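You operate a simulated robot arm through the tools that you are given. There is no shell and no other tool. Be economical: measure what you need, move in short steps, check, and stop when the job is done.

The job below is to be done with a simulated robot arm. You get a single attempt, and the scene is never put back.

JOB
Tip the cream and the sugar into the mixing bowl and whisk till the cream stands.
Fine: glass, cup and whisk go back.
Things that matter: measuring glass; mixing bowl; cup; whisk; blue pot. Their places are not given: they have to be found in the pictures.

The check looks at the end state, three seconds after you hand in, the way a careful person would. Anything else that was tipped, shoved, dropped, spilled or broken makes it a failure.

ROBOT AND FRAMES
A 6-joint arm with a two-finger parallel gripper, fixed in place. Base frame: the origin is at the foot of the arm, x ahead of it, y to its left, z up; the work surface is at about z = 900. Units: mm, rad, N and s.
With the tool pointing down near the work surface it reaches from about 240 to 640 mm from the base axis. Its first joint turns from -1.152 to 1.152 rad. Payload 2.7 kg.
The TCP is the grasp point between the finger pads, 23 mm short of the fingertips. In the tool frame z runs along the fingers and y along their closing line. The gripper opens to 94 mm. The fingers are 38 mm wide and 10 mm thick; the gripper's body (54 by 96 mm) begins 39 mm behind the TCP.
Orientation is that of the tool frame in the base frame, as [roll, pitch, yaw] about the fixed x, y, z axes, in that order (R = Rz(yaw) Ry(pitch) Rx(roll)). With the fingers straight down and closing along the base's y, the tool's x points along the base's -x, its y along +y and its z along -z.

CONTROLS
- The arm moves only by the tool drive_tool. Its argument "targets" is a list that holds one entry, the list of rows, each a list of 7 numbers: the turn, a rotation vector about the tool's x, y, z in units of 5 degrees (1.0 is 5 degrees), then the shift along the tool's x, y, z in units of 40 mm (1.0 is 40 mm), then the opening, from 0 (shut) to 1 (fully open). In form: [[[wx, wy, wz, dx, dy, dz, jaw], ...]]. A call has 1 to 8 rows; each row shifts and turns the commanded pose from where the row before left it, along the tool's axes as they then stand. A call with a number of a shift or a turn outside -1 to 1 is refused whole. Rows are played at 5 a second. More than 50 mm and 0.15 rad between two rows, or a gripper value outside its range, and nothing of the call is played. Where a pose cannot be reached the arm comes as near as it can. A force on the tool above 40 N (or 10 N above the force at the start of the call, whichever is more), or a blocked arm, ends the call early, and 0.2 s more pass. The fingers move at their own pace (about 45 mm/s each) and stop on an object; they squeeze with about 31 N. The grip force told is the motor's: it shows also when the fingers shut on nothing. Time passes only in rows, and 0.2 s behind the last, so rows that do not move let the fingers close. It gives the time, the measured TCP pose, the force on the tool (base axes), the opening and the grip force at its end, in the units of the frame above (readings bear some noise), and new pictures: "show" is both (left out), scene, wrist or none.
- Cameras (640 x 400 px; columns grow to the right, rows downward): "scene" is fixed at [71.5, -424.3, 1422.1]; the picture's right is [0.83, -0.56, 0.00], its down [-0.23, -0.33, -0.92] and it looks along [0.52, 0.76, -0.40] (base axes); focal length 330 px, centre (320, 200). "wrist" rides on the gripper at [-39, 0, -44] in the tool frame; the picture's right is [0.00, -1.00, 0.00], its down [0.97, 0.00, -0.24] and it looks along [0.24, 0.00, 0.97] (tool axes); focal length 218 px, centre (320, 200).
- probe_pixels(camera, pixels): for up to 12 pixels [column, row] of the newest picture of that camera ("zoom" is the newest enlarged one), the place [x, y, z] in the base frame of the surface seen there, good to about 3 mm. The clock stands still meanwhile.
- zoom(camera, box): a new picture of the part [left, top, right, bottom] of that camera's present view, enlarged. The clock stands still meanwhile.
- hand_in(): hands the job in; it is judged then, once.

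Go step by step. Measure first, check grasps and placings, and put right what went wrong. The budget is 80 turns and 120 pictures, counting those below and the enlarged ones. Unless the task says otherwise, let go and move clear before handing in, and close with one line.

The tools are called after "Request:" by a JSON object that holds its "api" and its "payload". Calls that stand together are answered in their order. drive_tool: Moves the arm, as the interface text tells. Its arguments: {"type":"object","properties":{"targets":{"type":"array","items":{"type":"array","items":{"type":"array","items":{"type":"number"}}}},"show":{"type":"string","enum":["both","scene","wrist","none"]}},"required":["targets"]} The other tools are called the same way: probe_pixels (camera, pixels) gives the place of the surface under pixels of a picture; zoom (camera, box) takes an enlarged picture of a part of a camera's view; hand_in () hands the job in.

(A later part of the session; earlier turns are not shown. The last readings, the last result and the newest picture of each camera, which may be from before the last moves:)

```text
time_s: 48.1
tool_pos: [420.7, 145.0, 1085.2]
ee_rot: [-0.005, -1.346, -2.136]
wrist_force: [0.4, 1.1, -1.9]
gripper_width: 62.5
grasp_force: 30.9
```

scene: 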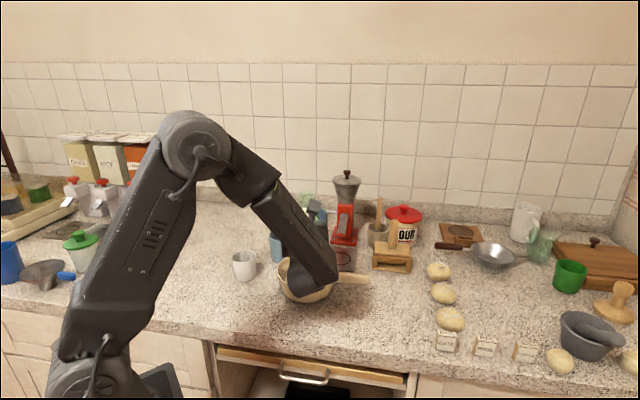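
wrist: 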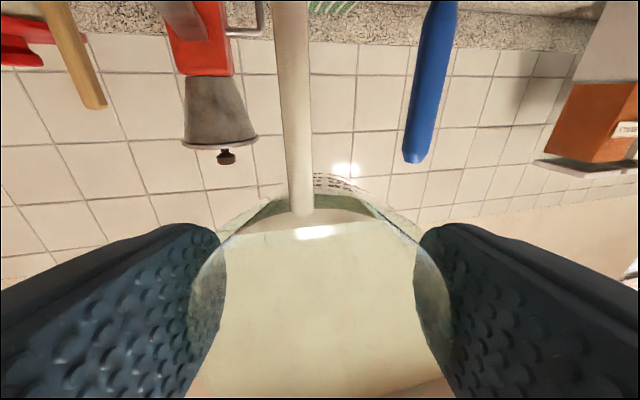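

The arm is well clear, with its lowest point at z≈1050. I'll continue tilting toward 120° while easing the lip back over the bowl's middle.

Request:
{"api": "drive_tool", "payload": {"targets": [[[0, 0.5, 0, 0, 0, -0.05, 0], [0, 0.5, 0, 0, 0, -0.05, 0], [0, 0.5, 0, 0, 0, -0.05, 0], [0, 0.5, 0, 0, 0, -0.05, 0], [0, 0.5, 0, 0, 0, -0.05, 0], [0, 0.5, 0, 0, 0, 0, 0], [0, 0, 0, 0, 0, 0, 0], [0, 0, 0, 0, 0, 0, 0]]]}}

```text
time_s: 49.9
tool_pos: [415.2, 137.1, 1081.2]
ee_rot: [-0.003, -1.084, -2.137]
wrist_force: [0.4, -0.1, -2.2]
gripper_width: 62.8
grasp_force: 31.1
```

scene: 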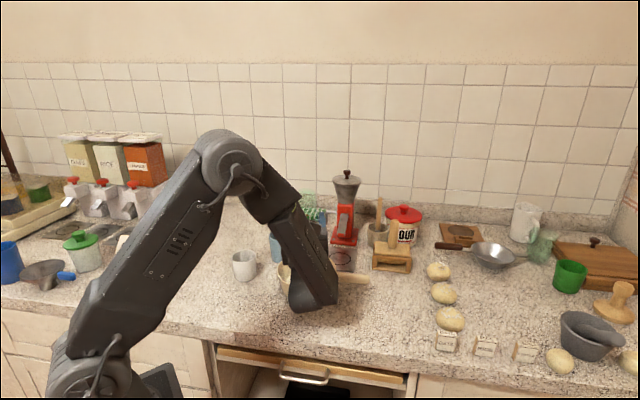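
wrist: 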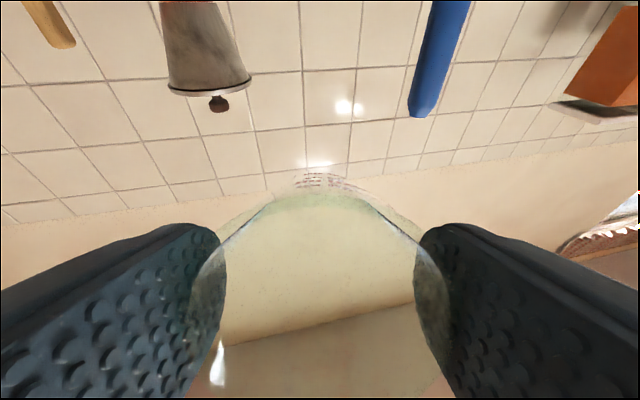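

The stream has stopped at 118°. I'll zoom to check whether cream remains.

Request:
{"api": "zoom", "payload": {"camera": "wrist", "box": [180, 160, 460, 400]}}

Request:
{"api": "zoom", "payload": {"camera": "scene", "box": [250, 170, 370, 310]}}

```text
1.67 times, centred on (320, 280) of wrist
```

zoom: 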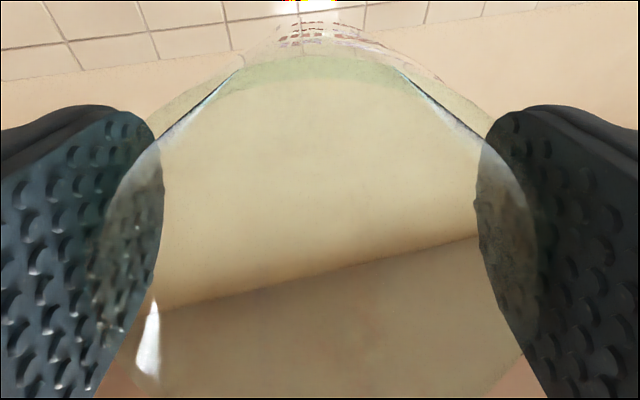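

```text
2.86 times, centred on (310, 240) of scene
```

zoom: 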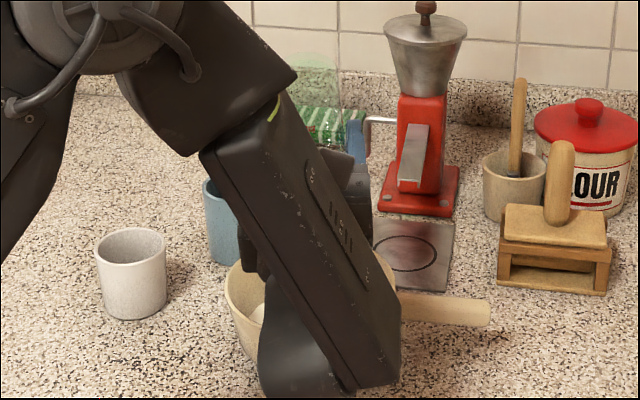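

The glass reads empty: the wall and ceiling show through it. I'll tilt it back upright.

Request:
{"api": "drive_tool", "payload": {"targets": [[[0, -1, 0, 0, 0, 0, 0], [0, -1, 0, 0, 0, 0, 0], [0, -1, 0, 0, 0, 0, 0], [0, -1, 0, 0, 0, 0, 0], [0, -1, 0, 0, 0, 0, 0], [0, -1, 0, 0, 0, 0, 0], [0, -1, 0, 0, 0, 0, 0], [0, -1, 0, 0, 0, 0, 0]]], "show": "none"}}

Request:
{"api": "drive_tool", "payload": {"targets": [[[0, -1, 0, 0, 0, 0, 0], [0, -1, 0, 0, 0, 0, 0], [0, -1, 0, 0, 0, 0, 0], [0, -1, 0, 0, 0, 0, 0], [0, -1, 0, 0, 0, 0, 0], [0, -1, 0, 0, 0, 0, 0], [0, -1, 0, 0, 0, 0, 0], [0, -1, 0, 0, 0, 0, 0]]], "show": "none"}}

Request:
{"api": "drive_tool", "payload": {"targets": [[[0, -1, 0, 0, 0, 0, 0], [0, -1, 0, 0, 0, 0, 0], [0, -1, 0, 0, 0, 0, 0], [0, -1, 0, 0, 0, 0, 0], [0, -1, 0, 0, 0, 0, 0], [0, -1, 0, 0, 0, 0, 0], [0, -1, 0, 0, 0, 0, 0], [0, -0.5, 0, 0, 0, 0, 0]]]}}

```text
time_s: 51.7
tool_pos: [414.6, 136.2, 1081.0]
ee_rot: [-3.134, -1.358, 0.994]
wrist_force: [-0.6, 0.1, -1.9]
gripper_width: 62.6
grasp_force: 30.8
```

```text
time_s: 53.5
tool_pos: [415.3, 136.8, 1082.6]
ee_rot: [3.141, -0.66, 1.002]
wrist_force: [-0.7, 0.3, -1.3]
gripper_width: 62.6
grasp_force: 31.4
```

```text
time_s: 55.3
tool_pos: [415.0, 135.9, 1082.4]
ee_rot: [-3.141, -0.006, 1.002]
wrist_force: [-0.4, -0.5, -1.9]
gripper_width: 62.4
grasp_force: 30.7
```

scene: 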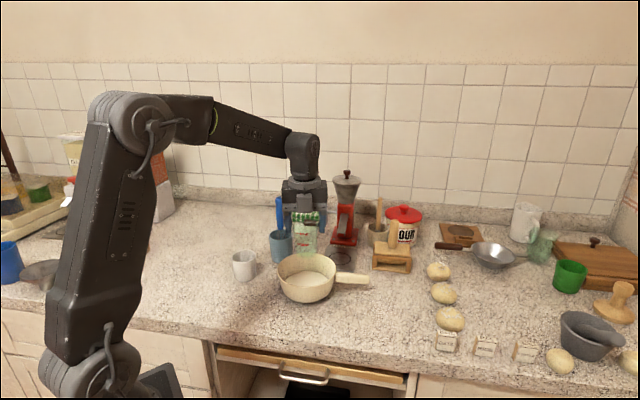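
wrist: 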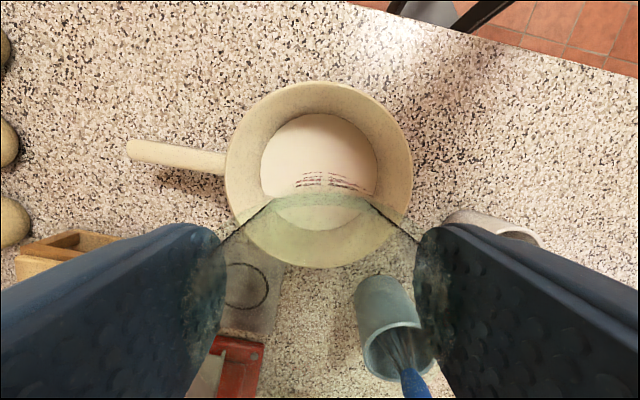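

The cream is in the bowl with no drips, and the glass is clean. I'll carry the glass back above its place.

Request:
{"api": "drive_tool", "payload": {"targets": [[[0, 0, 0, -0.13, -0.4, 0, 0], [0, 0, 0, -0.23, -0.7, 0, 0], [0, 0, 0, -0.26, -0.8, 0, 0], [0, 0, 0, -0.26, -0.8, 0, 0], [0, 0, 0, -0.26, -0.8, 0, 0], [0, 0, 0, -0.205, -0.64, 0, 0], [0, 0, 0, -0.12, -0.4, 0, 0], [0, 0, 0, 0, 0, 0, 0]]], "show": "none"}}

Request:
{"api": "drive_tool", "payload": {"targets": [[[0, 0, 0, 0, 0, 0.5, 0], [0, 0, 0, 0, 0, 0.6, 0], [0, 0, 0, 0, 0, 0.6, 0], [0, 0, 0, 0, 0, 0.4, 0], [0, 0, 0, 0, 0, 0.25, 0], [0, 0, 0, 0, 0, 0, 0]]]}}

Request:
{"api": "zoom", "payload": {"camera": "scene", "box": [170, 210, 290, 320]}}

```text
time_s: 57.1
tool_pos: [230.5, 185.1, 1082.5]
ee_rot: [-3.14, -0.007, 1.003]
wrist_force: [0.5, -0.2, -1.6]
gripper_width: 62.5
grasp_force: 31.0
```

```text
time_s: 58.5
tool_pos: [230.4, 185.5, 987.0]
ee_rot: [-3.138, -0.006, 1.002]
wrist_force: [0.2, -0.4, -2.4]
gripper_width: 62.7
grasp_force: 30.7
```

scene: 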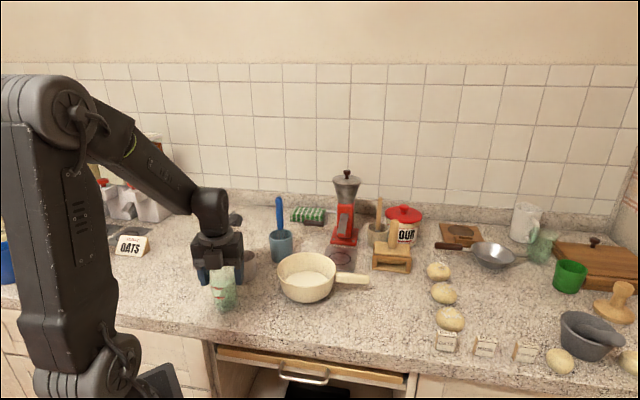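
wrist: 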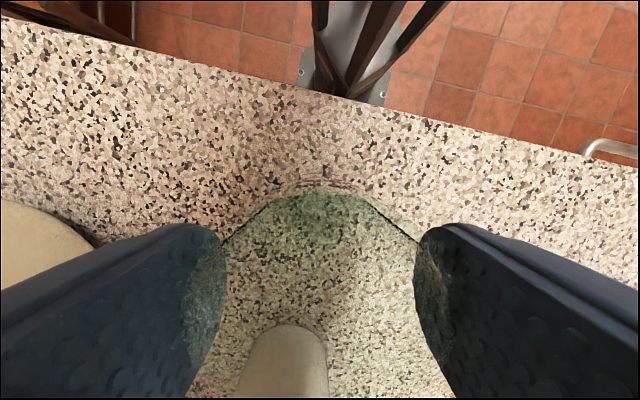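

```text
3.64 times, centred on (230, 265) of scene
```

zoom: 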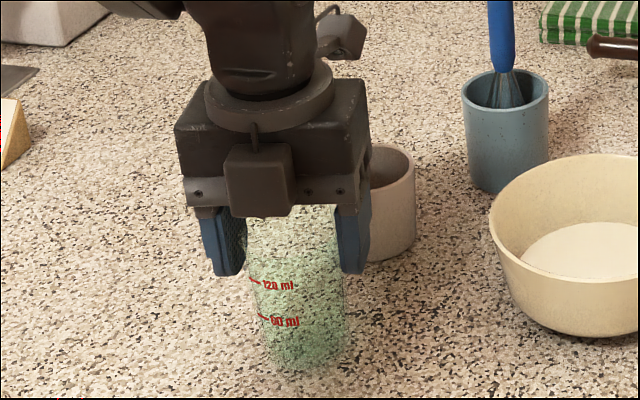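

I need about 6 mm more. I'll set the glass down gently, open, and rise.

Request:
{"api": "drive_tool", "payload": {"targets": [[[0, 0, 0, 0, 0, 0.08, 0], [0, 0, 0, 0, 0, 0.06, 0], [0, 0, 0, 0, 0, 0, 0.8], [0, 0, 0, 0, 0, 0, 1], [0, 0, 0, 0, 0, 0, 1], [0, 0, 0, 0, 0, -0.5, 1], [0, 0, 0, 0, 0, -0.8, 1], [0, 0, 0, 0, 0, -1, 1]]]}}

Request:
{"api": "zoom", "payload": {"camera": "scene", "box": [190, 180, 390, 320]}}

Request:
{"api": "probe_pixels", "payload": {"camera": "wrist", "pixels": [[320, 200], [320, 300], [300, 350], [340, 350]]}}

```text
time_s: 60.3
tool_pos: [230.2, 184.8, 1073.9]
ee_rot: [-3.14, -0.005, 1.003]
wrist_force: [-0.1, -0.5, -0.4]
gripper_width: 94.0
grasp_force: 0.0
```

scene: 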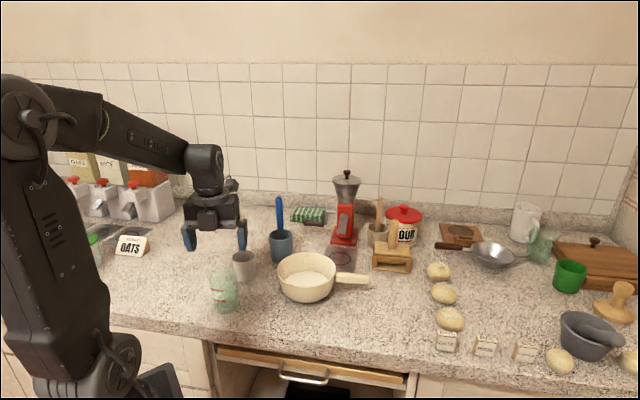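
wrist: 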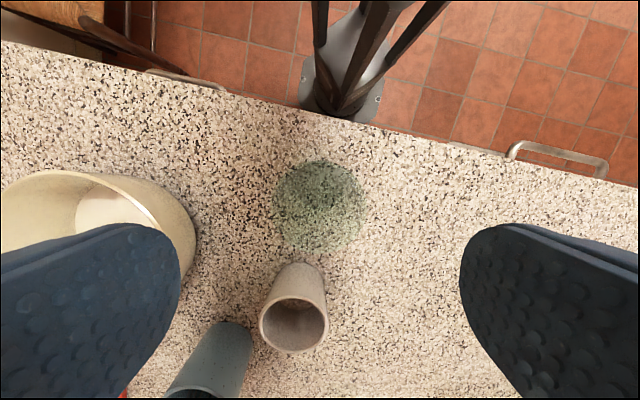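

```text
2.86 times, centred on (290, 250) of scene
```

zoom: 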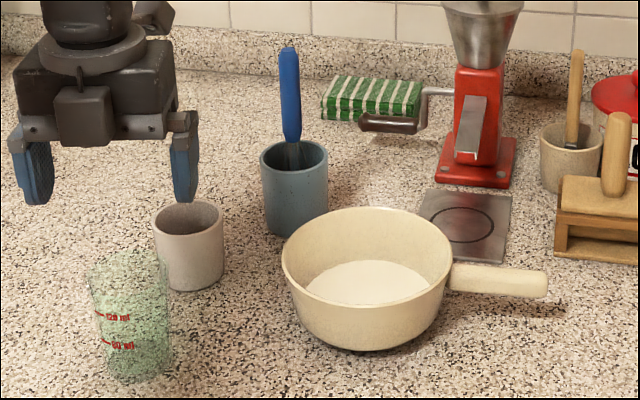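

```text
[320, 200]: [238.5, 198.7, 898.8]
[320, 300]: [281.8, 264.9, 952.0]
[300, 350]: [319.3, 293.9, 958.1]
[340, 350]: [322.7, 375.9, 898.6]
```

The glass is upright in its place. Next I'll move above the cup at about (311,268).

Request:
{"api": "drive_tool", "payload": {"targets": [[[0, 0, 0, 0.95, 0.19, 0, 1], [0, 0, 0, 0.95, 0.2, 0, 1], [0, 0, 0, 0.94, 0.19, 0, 1], [0, 0, 0, 0, 0, 0.9, 1], [0, 0, 0, 0, 0, 0.9, 1]]]}}

Request:
{"api": "zoom", "payload": {"camera": "wrist", "box": [220, 120, 420, 320]}}

```text
time_s: 61.5
tool_pos: [312.4, 268.6, 1000.9]
ee_rot: [-3.141, -0.007, 1.002]
wrist_force: [0.7, 0.1, 0.2]
gripper_width: 94.1
grasp_force: 0.1
```

scene: 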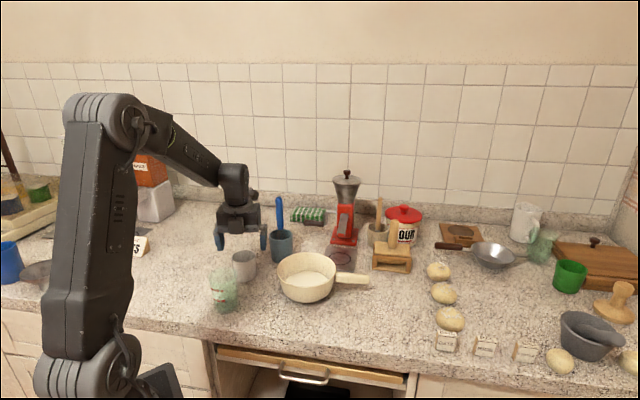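
wrist: 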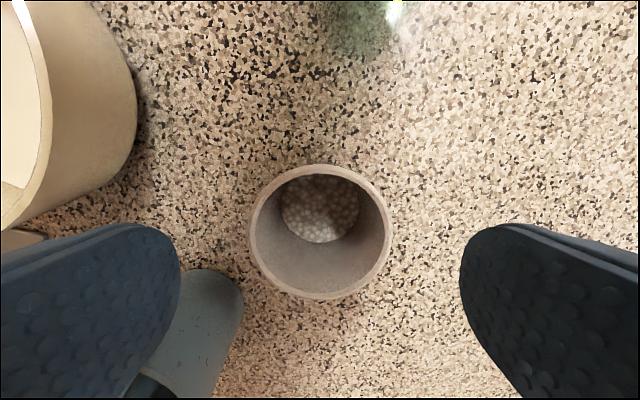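

```text
2.00 times, centred on (320, 220) of wrist
```

zoom: 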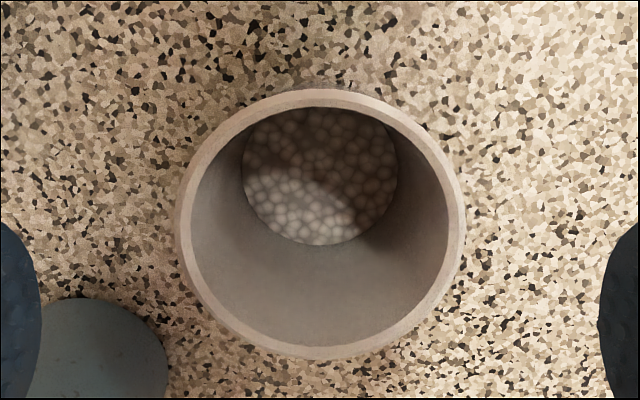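

The cup is centred (column 321) with the sugar visible inside. I'll lower to z≈956, grip, and lift.

Request:
{"api": "drive_tool", "payload": {"targets": [[[0, 0, 0, 0, 0, 0.55, 1], [0, 0, 0, 0, 0, 0.57, 1], [0, 0, 0, 0, 0, 0, 0], [0, 0, 0, 0, 0, 0, 0], [0, 0, 0, 0, 0, 0, 0], [0, 0, 0, 0, 0, 0, 0], [0, 0, 0, 0, 0, 0, 0]]]}}

Request:
{"api": "drive_tool", "payload": {"targets": [[[0, 0, 0, 0, 0, -0.3, 0], [0, 0, 0, 0, 0, -0.5, 0], [0, 0, 0, 0, 0, -0.6, 0], [0, 0, 0, 0, 0, -0.6, 0], [0, 0, 0, 0, 0, -0.6, 0], [0, 0, 0, 0, 0, -0.4, 0]]]}}

```text
time_s: 63.1
tool_pos: [312.5, 270.7, 958.6]
ee_rot: [-3.14, -0.007, 1.002]
wrist_force: [0.3, 0.5, -0.2]
gripper_width: 60.6
grasp_force: 30.8
```

scene: 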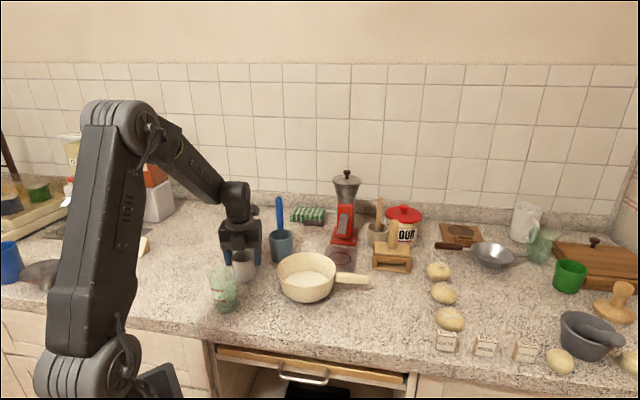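
wrist: 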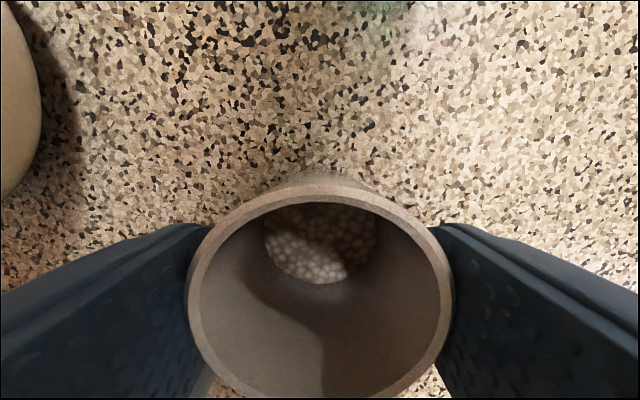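

```text
time_s: 64.5
tool_pos: [311.3, 269.4, 1078.6]
ee_rot: [-3.137, -0.009, 1.001]
wrist_force: [0.1, -0.3, -1.4]
gripper_width: 60.7
grasp_force: 31.1
```

scene: 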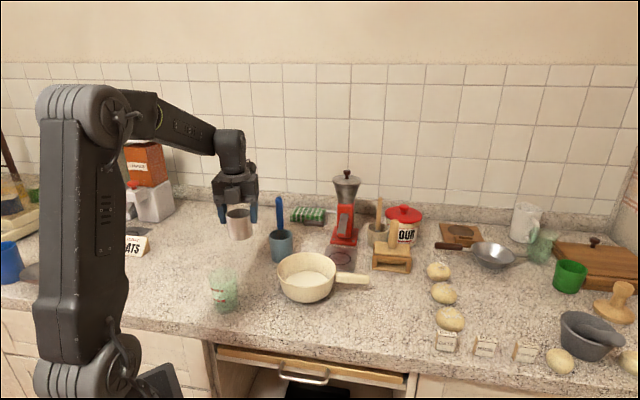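
wrist: 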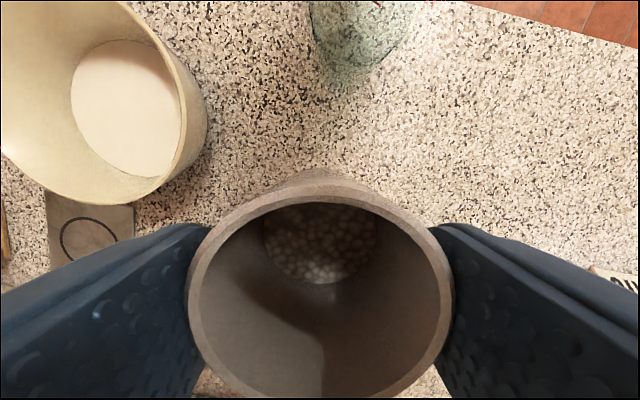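

The cup is lifted with the sugar inside. I'll carry it over the bowl to about (421,145).

Request:
{"api": "drive_tool", "payload": {"targets": [[[0, 0, 0, -0.11, 0.4, 0, 0], [0, 0, 0, -0.17, 0.6, 0, 0], [0, 0, 0, -0.2, 0.7, 0, 0], [0, 0, 0, -0.2, 0.7, 0, 0], [0, 0, 0, -0.2, 0.7, 0, 0], [0, 0, 0, -0.16, 0.55, 0, 0], [0, 0, 0, -0.1, 0.33, 0, 0], [0, 0, 0, 0, 0, 0, 0]]], "show": "none"}}

Request:
{"api": "drive_tool", "payload": {"targets": [[[0, 1, 0, 0, 0, 0, 0], [0, 1, 0, 0, 0, 0, 0], [0, 1, 0, 0, 0, 0, 0], [0, 1, 0, 0, 0, 0, 0], [0, 1, 0, 0, 0, 0, 0], [0, 1, 0, 0, 0, 0, 0], [0, 1, 0, 0, 0, 0, 0], [0, 1, 0, 0, 0, 0, 0]]]}}

```text
time_s: 66.3
tool_pos: [422.2, 143.6, 1078.5]
ee_rot: [-3.141, -0.007, 1.001]
wrist_force: [-0.3, 0.2, -1.2]
gripper_width: 60.2
grasp_force: 31.2
```

```text
time_s: 68.1
tool_pos: [420.8, 144.0, 1078.6]
ee_rot: [-3.14, -0.707, 1.001]
wrist_force: [0.1, -0.3, -1.0]
gripper_width: 60.6
grasp_force: 31.2
```

scene: 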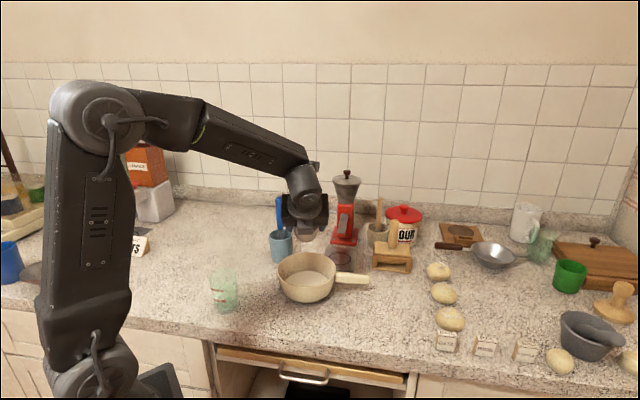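
wrist: 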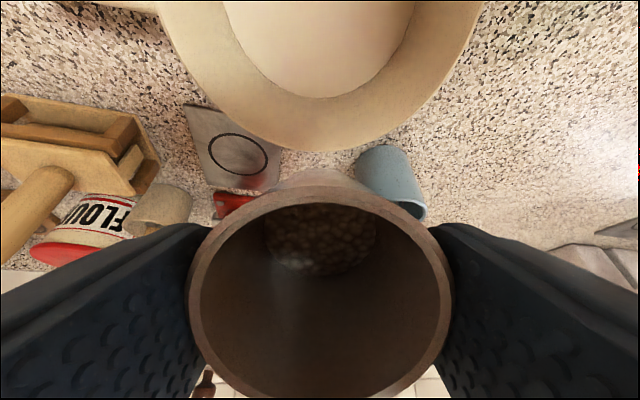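

Request:
{"api": "drive_tool", "payload": {"targets": [[[0, 0.7, 0, 0, 0, 0, 0], [0, 0.7, 0, 0, 0, 0, 0], [0, 0.7, 0, 0, 0, 0, 0], [0, 0.7, 0, 0, 0, 0, 0], [0, 0.7, 0, 0, 0, 0, 0], [0, 0.7, 0, 0, 0, 0, 0], [0, 0.7, 0, 0, 0, 0, 0], [0, 0.7, 0, 0, 0, 0, 0]]]}}

```text
time_s: 69.9
tool_pos: [421.3, 145.0, 1078.5]
ee_rot: [-3.14, -1.196, 1.0]
wrist_force: [-0.1, -0.2, -1.5]
gripper_width: 60.3
grasp_force: 30.8
```

scene: 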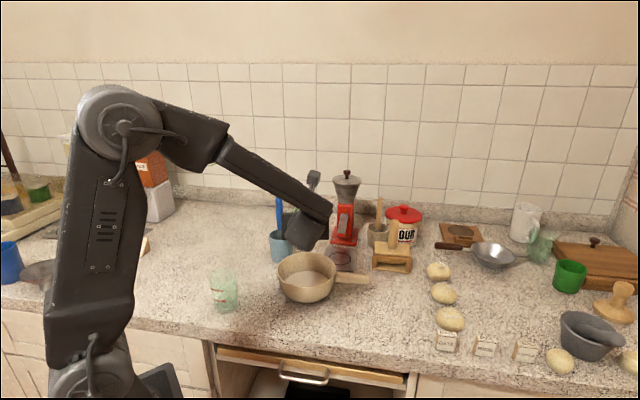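
wrist: 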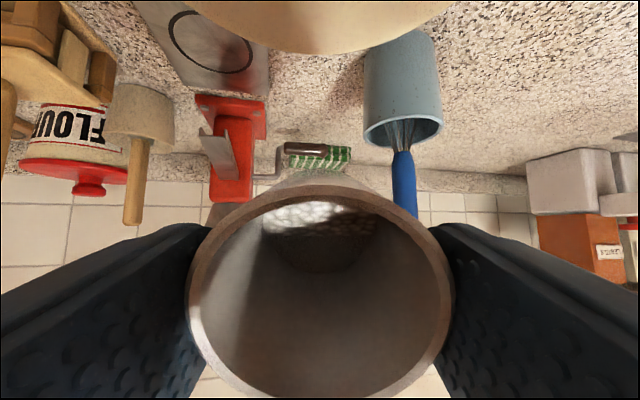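

Request:
{"api": "drive_tool", "payload": {"targets": [[[0, 0.5, 0, 0, 0, 0, 0], [0, 0.5, 0, 0, 0, 0, 0], [0, 0.5, 0, 0, 0, 0, 0], [0, 0.5, 0, 0, 0, 0, 0], [0, 0.5, 0, 0, 0, 0, 0], [0, 0.5, 0, 0, 0, 0, 0], [0, 0.5, 0, 0, 0, 0, 0], [0, 0.5, 0, 0, 0, 0, 0]]]}}

```text
time_s: 71.7
tool_pos: [420.5, 143.1, 1077.5]
ee_rot: [-3.097, -1.545, 0.954]
wrist_force: [0.2, 0.0, -1.1]
gripper_width: 60.2
grasp_force: 30.7
```

scene: 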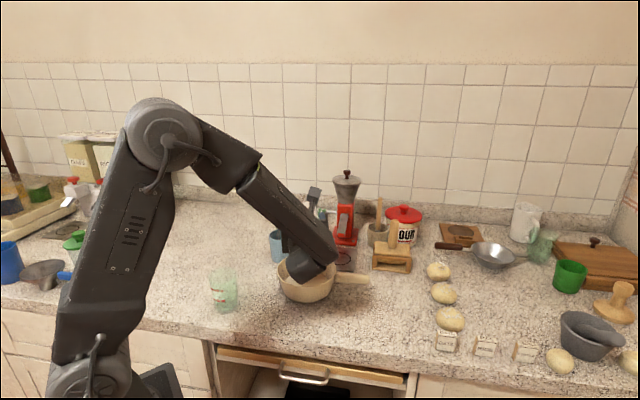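
wrist: 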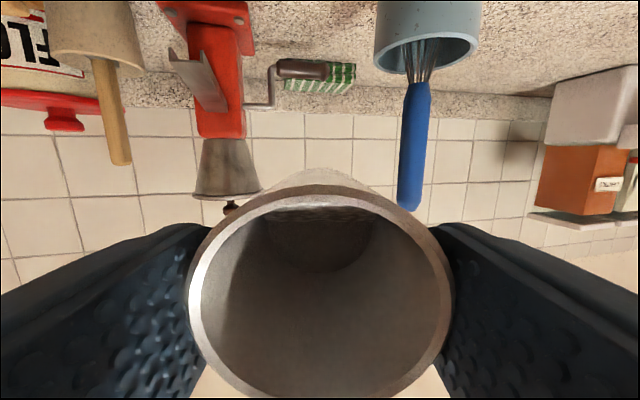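

Request:
{"api": "drive_tool", "payload": {"targets": [[[0, 0.4, 0, 0, 0, 0, 0], [0, 0.4, 0, 0, 0, 0, 0], [0, 0.4, 0, 0, 0, 0, 0], [0, 0.4, 0, 0, 0, 0, 0], [0, 0.4, 0, 0, 0, -0.03, 0], [0, 0.4, 0, 0, 0, -0.03, 0], [0, 0.4, 0, 0, 0, -0.03, 0], [0, 0.4, 0, 0, 0, -0.03, 0]]]}}

Request:
{"api": "drive_tool", "payload": {"targets": [[[0, 0.4, 0, 0, 0, -0.03, 0], [0, 0.4, 0, 0, 0, -0.03, 0], [0, 0.4, 0, 0, 0, -0.03, 0], [0, 0.4, 0, 0, 0, 0, 0], [0, 0.4, 0, 0, 0, 0, 0], [0, 0.4, 0, 0, 0, 0, 0], [0, 0.4, 0, 0, 0, 0, 0], [0, 0.4, 0, 0, 0, 0, 0]]]}}

```text
time_s: 73.5
tool_pos: [418.4, 139.9, 1077.1]
ee_rot: [-0.006, -1.318, -2.136]
wrist_force: [-0.1, -0.4, -1.5]
gripper_width: 60.1
grasp_force: 30.6
```

scene: 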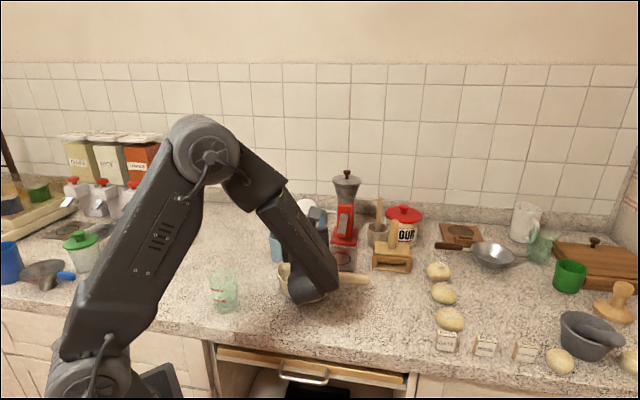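
wrist: 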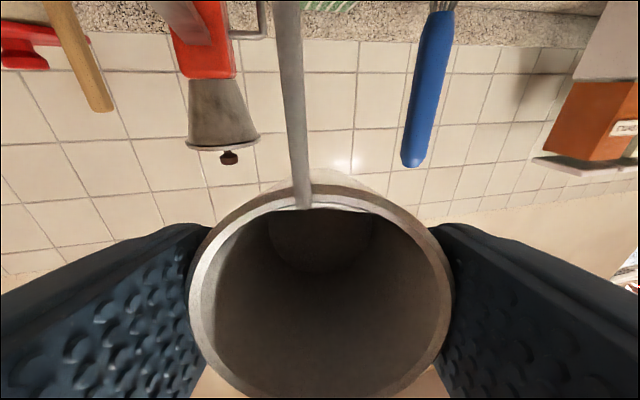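

```text
time_s: 75.3
tool_pos: [416.4, 137.7, 1075.6]
ee_rot: [-0.001, -1.038, -2.138]
wrist_force: [0.3, 0.9, -1.3]
gripper_width: 59.9
grasp_force: 31.5
```

scene: 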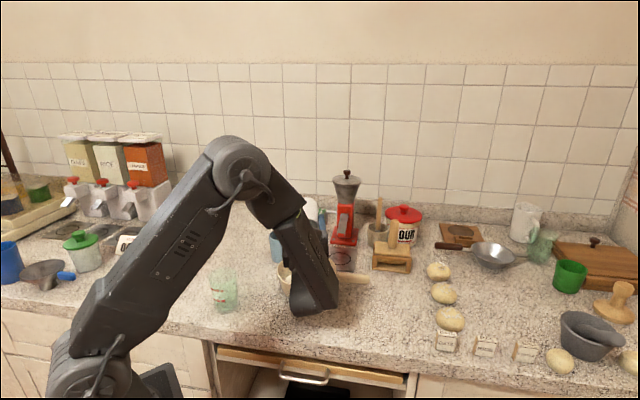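
wrist: 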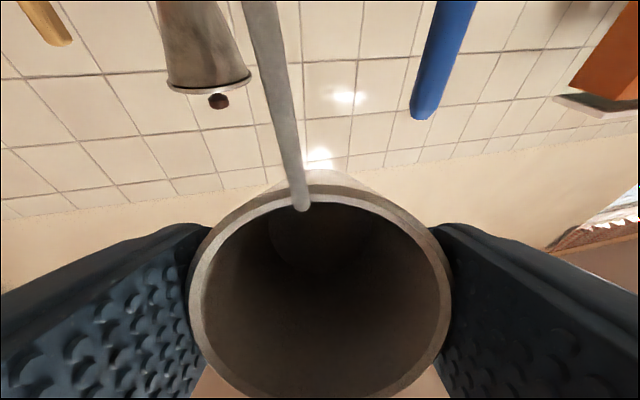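

The sugar is still trickling out at about 120°. I'll hold and tilt a bit further.

Request:
{"api": "drive_tool", "payload": {"targets": [[[0, 0, 0, 0, 0, 0, 0], [0, 0, 0, 0, 0, 0, 0], [0, 0.4, 0, 0, 0, -0.05, 0], [0, 0.4, 0, 0, 0, -0.05, 0], [0, 0, 0, 0, 0, 0, 0], [0, 0, 0, 0, 0, 0, 0], [0, 0, 0, 0, 0, 0, 0], [0, 0, 0, 0, 0, 0, 0]]]}}

Request:
{"api": "zoom", "payload": {"camera": "wrist", "box": [180, 100, 460, 400]}}

```text
time_s: 77.1
tool_pos: [415.2, 133.9, 1075.1]
ee_rot: [-0.002, -0.972, -2.139]
wrist_force: [0.1, 0.4, -0.9]
gripper_width: 59.9
grasp_force: 31.1
```

scene: 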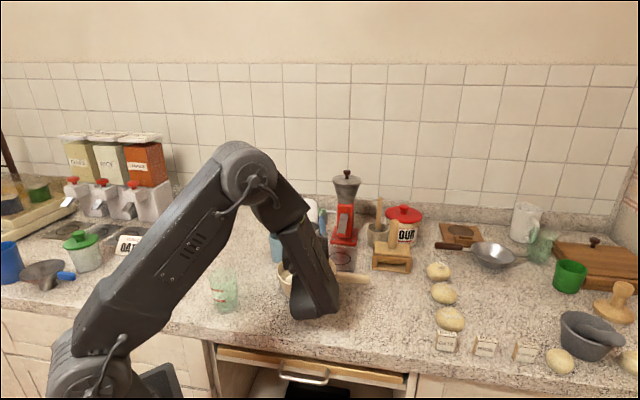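
wrist: 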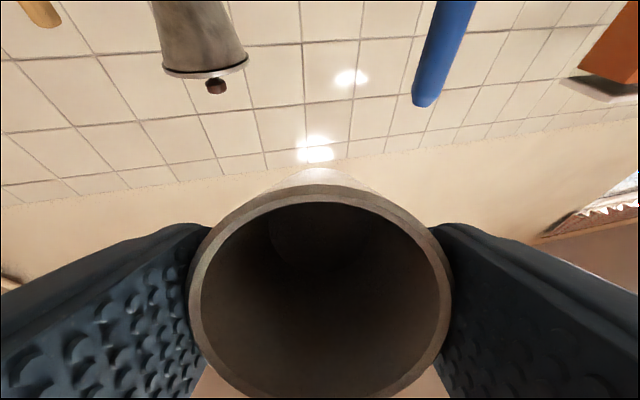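

```text
1.33 times, centred on (320, 250) of wrist
```

zoom: 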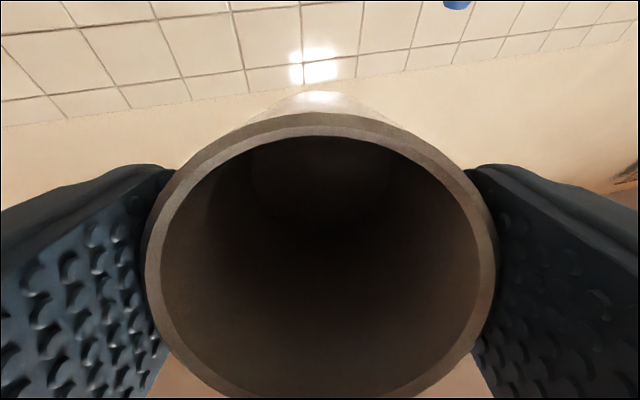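

The cup is empty. I'll tilt it back upright (24.8 units).

Request:
{"api": "drive_tool", "payload": {"targets": [[[0, -1, 0, 0, 0, 0, 0], [0, -1, 0, 0, 0, 0, 0], [0, -1, 0, 0, 0, 0, 0], [0, -1, 0, 0, 0, 0, 0], [0, -1, 0, 0, 0, 0, 0], [0, -1, 0, 0, 0, 0, 0], [0, -1, 0, 0, 0, 0, 0], [0, -1, 0, 0, 0, 0, 0]]], "show": "none"}}

Request:
{"api": "drive_tool", "payload": {"targets": [[[0, -1, 0, 0, 0, 0, 0], [0, -1, 0, 0, 0, 0, 0], [0, -1, 0, 0, 0, 0, 0], [0, -1, 0, 0, 0, 0, 0], [0, -1, 0, 0, 0, 0, 0], [0, -1, 0, 0, 0, 0, 0], [0, -1, 0, 0, 0, 0, 0], [0, -1, 0, 0, 0, 0, 0]]], "show": "none"}}

Request:
{"api": "drive_tool", "payload": {"targets": [[[0, -1, 0, 0, 0, 0, 0], [0, -1, 0, 0, 0, 0, 0], [0, -1, 0, 0, 0, 0, 0], [0, -1, 0, 0, 0, 0, 0], [0, -1, 0, 0, 0, 0, 0], [0, -1, 0, 0, 0, 0, 0], [0, -1, 0, 0, 0, 0, 0], [0, -1, 0, 0, 0, 0, 0]]], "show": "none"}}

Request:
{"api": "drive_tool", "payload": {"targets": [[[0, -0.8, 0, 0, 0, 0, 0], [0, 0, 0, 0, 0, 0, 0]]]}}

```text
time_s: 78.9
tool_pos: [414.4, 134.1, 1073.6]
ee_rot: [-3.128, -1.472, 0.989]
wrist_force: [0.1, 0.4, -1.4]
gripper_width: 59.9
grasp_force: 30.5
```

```text
time_s: 80.7
tool_pos: [413.3, 134.2, 1073.9]
ee_rot: [-3.139, -0.774, 1.001]
wrist_force: [-0.1, 0.2, -0.5]
gripper_width: 59.7
grasp_force: 30.9
```

```text
time_s: 82.5
tool_pos: [415.0, 133.6, 1074.2]
ee_rot: [-3.14, -0.074, 1.002]
wrist_force: [-0.1, 0.7, -0.9]
gripper_width: 59.7
grasp_force: 31.2
```

```text
time_s: 83.1
tool_pos: [414.3, 133.9, 1075.0]
ee_rot: [-3.139, -0.007, 1.001]
wrist_force: [-1.1, 0.6, -0.4]
gripper_width: 59.8
grasp_force: 30.6
```

scene: 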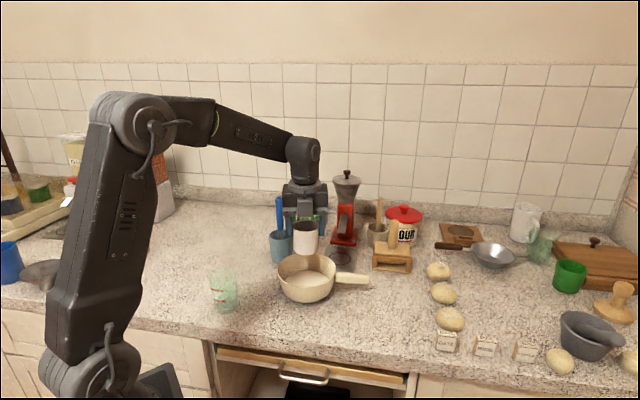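
wrist: 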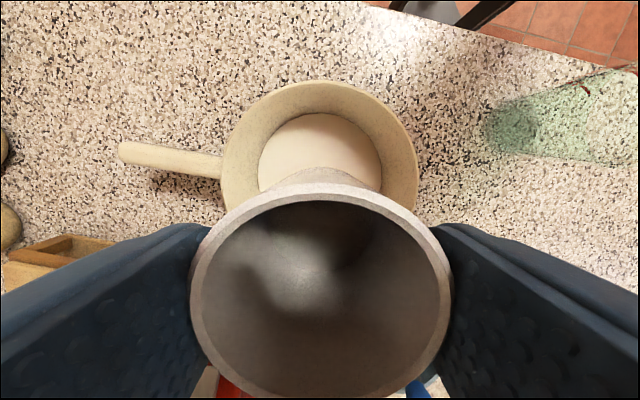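

The cup is clean and level. I'll carry it back over its place and lower to just above the counter.

Request:
{"api": "drive_tool", "payload": {"targets": [[[0, 0, 0, 0.14, -0.4, 0, 0], [0, 0, 0, 0.22, -0.6, 0, 0], [0, 0, 0, 0.26, -0.7, 0, 0], [0, 0, 0, 0.26, -0.7, 0, 0], [0, 0, 0, 0.26, -0.7, 0, 0], [0, 0, 0, 0.21, -0.55, 0, 0], [0, 0, 0, 0.126, -0.335, 0, 0], [0, 0, 0, 0, 0, 0, 0]]], "show": "none"}}

Request:
{"api": "drive_tool", "payload": {"targets": [[[0, 0, 0, 0, 0, 0.6, 0], [0, 0, 0, 0, 0, 0.7, 0], [0, 0, 0, 0, 0, 0.7, 0], [0, 0, 0, 0, 0, 0.5, 0], [0, 0, 0, 0, 0, 0.25, 0], [0, 0, 0, 0, 0, 0, 0]]], "show": "scene"}}

Request:
{"api": "zoom", "payload": {"camera": "scene", "box": [190, 190, 310, 310]}}

```text
time_s: 84.9
tool_pos: [312.1, 269.9, 1074.0]
ee_rot: [-3.14, -0.007, 1.0]
wrist_force: [0.2, 0.5, -1.8]
gripper_width: 59.7
grasp_force: 30.4
```

```text
time_s: 86.3
tool_pos: [312.6, 270.5, 964.5]
ee_rot: [-3.14, -0.006, 1.002]
wrist_force: [-0.5, -0.7, -1.6]
gripper_width: 59.8
grasp_force: 30.9
```

scene: 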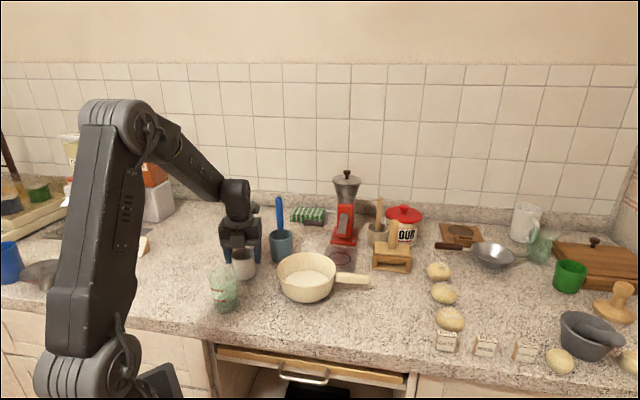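

```text
3.33 times, centred on (250, 250) of scene
```

zoom: 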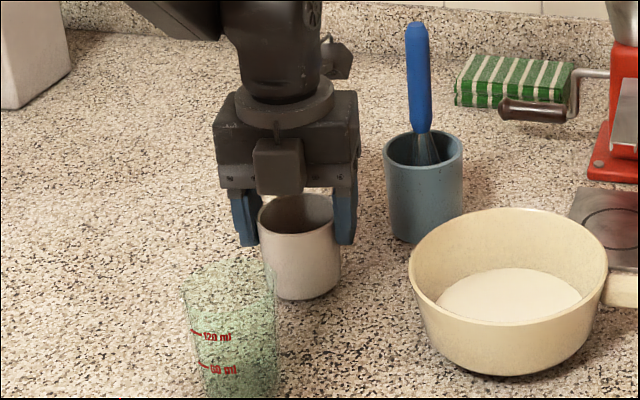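

Request:
{"api": "drive_tool", "payload": {"targets": [[[0, 0, 0, 0, 0, 0.08, 0], [0, 0, 0, 0, 0, 0.06, 0], [0, 0, 0, 0, 0, 0, 0.8], [0, 0, 0, 0, 0, 0, 1], [0, 0, 0, 0, 0, 0, 1], [0, 0, 0, 0, 0, -0.5, 1], [0, 0, 0, 0, 0, -0.9, 1], [0, 0, 0, 0, 0, -1, 1]]], "show": "none"}}

Request:
{"api": "drive_tool", "payload": {"targets": [[[0, 0, 0, 0, 0, -1, 1], [0, 0, 0, 0, 0, -1, 1], [0, 0, 0, 0, 0, -1, 1], [0, 0, 0, 0, 0, -0.5, 1]]]}}

Request:
{"api": "zoom", "payload": {"camera": "scene", "box": [190, 180, 390, 320]}}

```text
time_s: 88.1
tool_pos: [312.3, 269.4, 1055.8]
ee_rot: [3.141, -0.005, 1.002]
wrist_force: [0.1, 0.2, -0.5]
gripper_width: 94.1
grasp_force: 0.0
```

```text
time_s: 89.1
tool_pos: [312.1, 268.5, 1195.8]
ee_rot: [-3.139, -0.007, 1.004]
wrist_force: [0.6, 0.6, 0.0]
gripper_width: 94.1
grasp_force: 0.1
```

scene: 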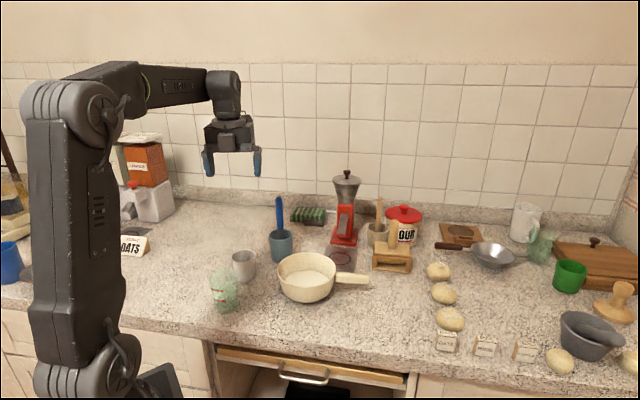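
wrist: 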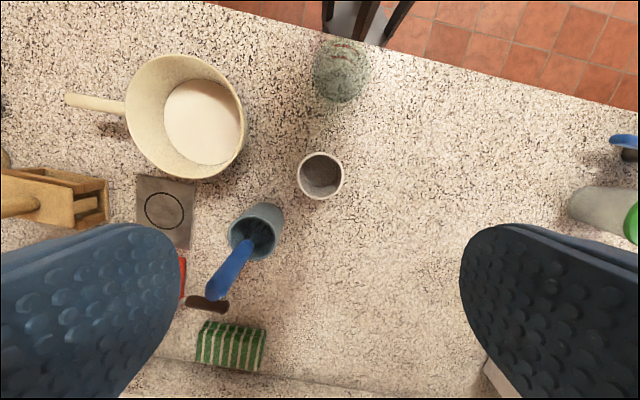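

```text
2.86 times, centred on (290, 250) of scene
```

zoom: 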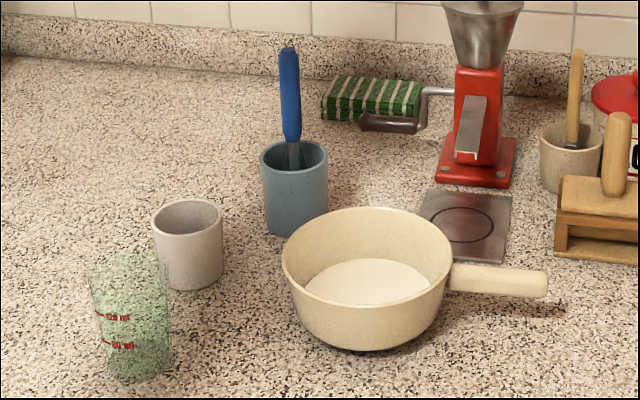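

The cup and glass are both back, and the cream with sugar is in the bowl. Now I'll probe the whisk handle for its position and lean, plus the neighbouring grinder.

Request:
{"api": "probe_pixels", "payload": {"camera": "zoom", "pixels": [[288, 52], [282, 80], [290, 80], [298, 80], [283, 120], [291, 120], [299, 120], [294, 160], [475, 100], [440, 10], [500, 180], [420, 100]]}}

Request:
{"api": "probe_pixels", "payload": {"camera": "wrist", "pixels": [[214, 290], [222, 280], [235, 262], [247, 243], [205, 290], [218, 300], [228, 215], [283, 215], [255, 205], [255, 258]]}}

Request:
{"api": "probe_pixels", "payload": {"camera": "scene", "pixels": [[347, 175], [345, 190], [323, 222], [305, 220], [275, 245], [300, 245]]}}

Request:
{"api": "zoom", "payload": {"camera": "wrist", "box": [100, 40, 360, 330]}}

```text
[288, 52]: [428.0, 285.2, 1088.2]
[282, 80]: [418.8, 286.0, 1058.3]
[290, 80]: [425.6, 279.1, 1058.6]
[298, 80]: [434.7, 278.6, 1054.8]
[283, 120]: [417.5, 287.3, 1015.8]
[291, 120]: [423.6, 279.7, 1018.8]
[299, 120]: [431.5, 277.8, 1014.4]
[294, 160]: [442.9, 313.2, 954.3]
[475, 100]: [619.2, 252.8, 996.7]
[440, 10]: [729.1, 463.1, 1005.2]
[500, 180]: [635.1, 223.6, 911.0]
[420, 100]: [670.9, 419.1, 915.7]
```

```text
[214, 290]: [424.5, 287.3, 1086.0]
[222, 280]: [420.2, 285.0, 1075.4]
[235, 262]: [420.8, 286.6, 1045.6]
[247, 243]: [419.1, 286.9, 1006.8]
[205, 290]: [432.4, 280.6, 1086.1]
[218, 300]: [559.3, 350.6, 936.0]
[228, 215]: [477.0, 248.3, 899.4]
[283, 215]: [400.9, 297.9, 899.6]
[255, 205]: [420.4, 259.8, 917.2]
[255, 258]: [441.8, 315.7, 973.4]
```

```text
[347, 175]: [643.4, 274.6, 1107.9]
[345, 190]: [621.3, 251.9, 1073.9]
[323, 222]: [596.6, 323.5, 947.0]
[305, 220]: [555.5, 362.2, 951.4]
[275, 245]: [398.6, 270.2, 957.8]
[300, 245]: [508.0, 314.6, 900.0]
```

```text
1.38 times, centred on (230, 185) of wrist
```

zoom: 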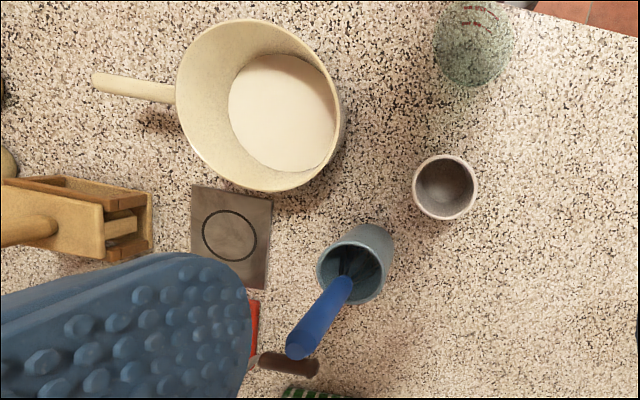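

The handle is nearly vertical at about (427.5,286.5), with its top at z≈1090. I'll move over it at safe height and look.

Request:
{"api": "drive_tool", "payload": {"targets": [[[0, 0, 0, 0.65, 0.73, 0, 1], [0, 0, 0, 0.65, 0.73, 0, 1], [0, 0, 0, 0.64, 0.73, 0, 1], [0, 0, 0, 0, 0, 0.8, 1], [0, 0, 0, 0, 0, 0.8, 1]]]}}

Request:
{"api": "zoom", "payload": {"camera": "wrist", "box": [200, 120, 440, 400]}}

```text
time_s: 90.3
tool_pos: [429.1, 287.6, 1131.2]
ee_rot: [-3.139, -0.005, 1.003]
wrist_force: [-0.3, 0.0, -0.4]
gripper_width: 93.9
grasp_force: 0.0
```

scene: 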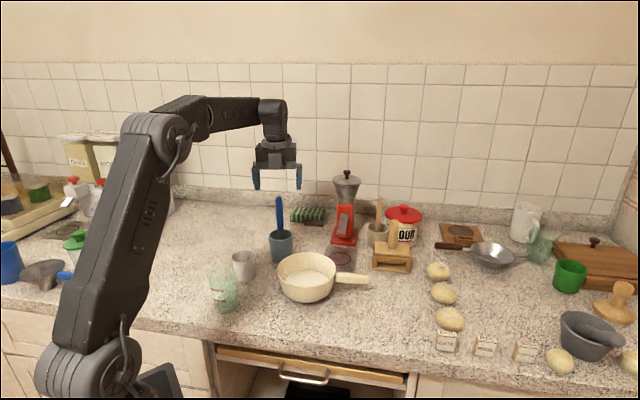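
wrist: 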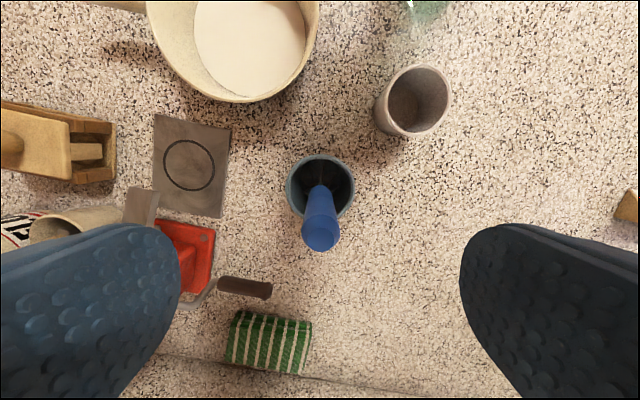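

```text
1.43 times, centred on (320, 260) of wrist
```

zoom: 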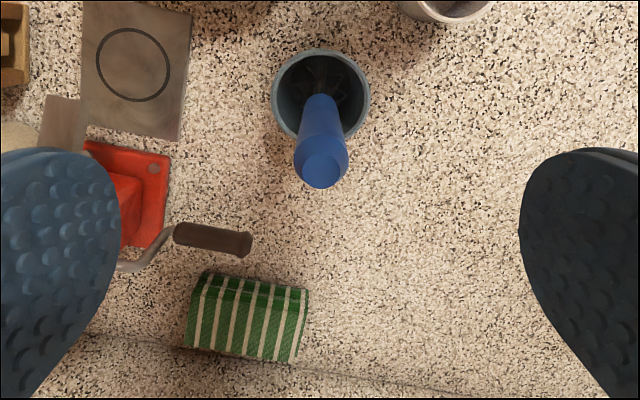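

The handle is centred (column 320). I'll lower to TCP z≈1062 and close on it.

Request:
{"api": "drive_tool", "payload": {"targets": [[[0, 0, 0, -0.07, 0, 0.6, 1], [0, 0, 0, 0, 0, 0.6, 1], [0, 0, 0, 0, 0, 0.53, 1], [0, 0, 0, 0, 0, 0, 0], [0, 0, 0, 0, 0, 0, 0], [0, 0, 0, 0, 0, 0, 0], [0, 0, 0, 0, 0, 0, 0], [0, 0, 0, 0, 0, 0, 0]]]}}

Request:
{"api": "zoom", "payload": {"camera": "scene", "box": [220, 180, 340, 290]}}

```text
time_s: 92.1
tool_pos: [426.2, 285.8, 1061.6]
ee_rot: [-3.14, -0.008, 1.001]
wrist_force: [0.2, -0.5, 0.1]
gripper_width: 17.9
grasp_force: 31.0
```

scene: 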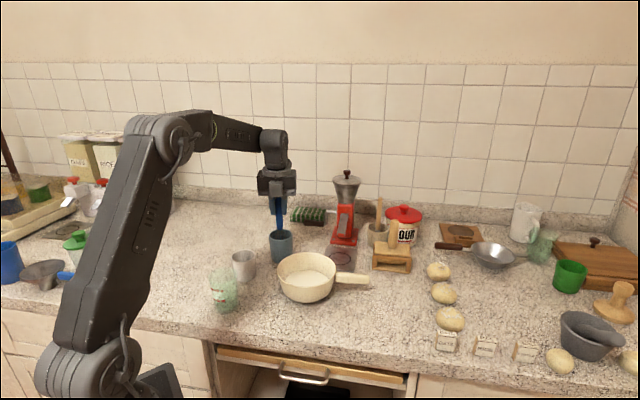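
wrist: 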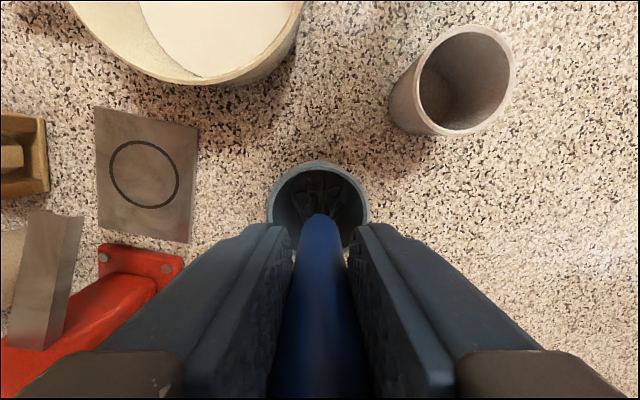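

```text
3.64 times, centred on (280, 235) of scene
```

zoom: 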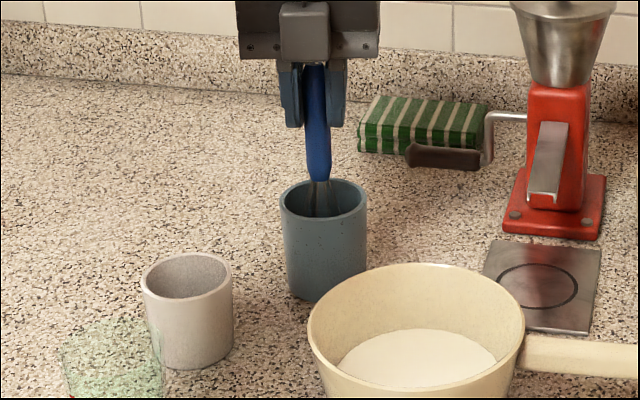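

The grip is firm at 17.9 mm. I'll lift the whisk straight out of the pot.

Request:
{"api": "drive_tool", "payload": {"targets": [[[0, 0, 0, 0, 0, -0.3, 0], [0, 0, 0, 0, 0, -0.5, 0], [0, 0, 0, 0, 0, -0.5, 0], [0, 0, 0, 0, 0, -0.5, 0], [0, 0, 0, 0, 0, -0.5, 0], [0, 0, 0, 0, 0, -0.4, 0], [0, 0, 0, 0, 0, -0.3, 0], [0, 0, 0, 0, 0, 0, 0]]]}}

Request:
{"api": "zoom", "payload": {"camera": "scene", "box": [220, 150, 340, 290]}}

```text
time_s: 93.9
tool_pos: [425.5, 284.9, 1182.9]
ee_rot: [-3.14, -0.008, 1.0]
wrist_force: [0.9, 0.3, -1.2]
gripper_width: 17.8
grasp_force: 31.5
```

scene: 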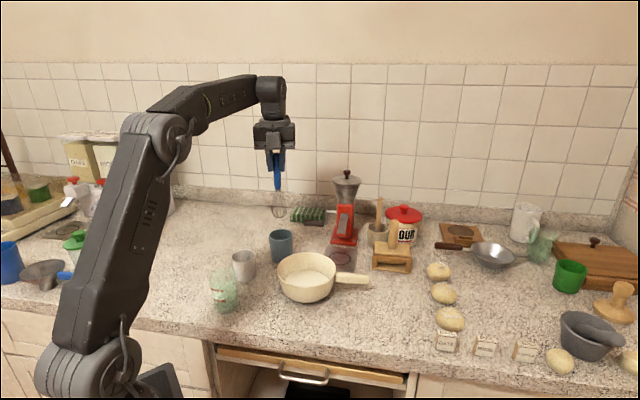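
wrist: 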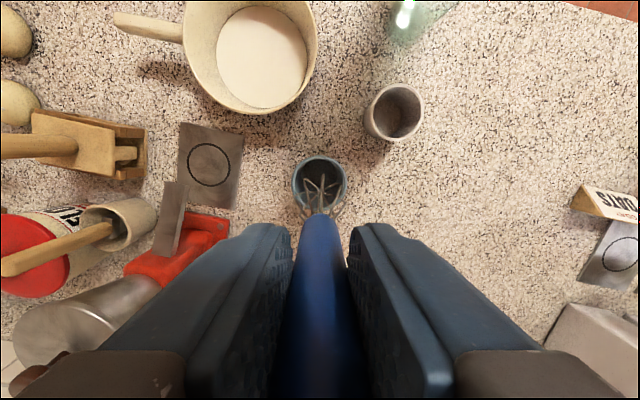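

```text
2.86 times, centred on (280, 220) of scene
```

zoom: 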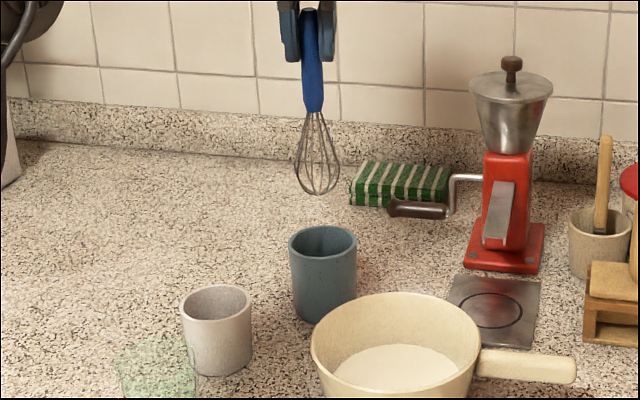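

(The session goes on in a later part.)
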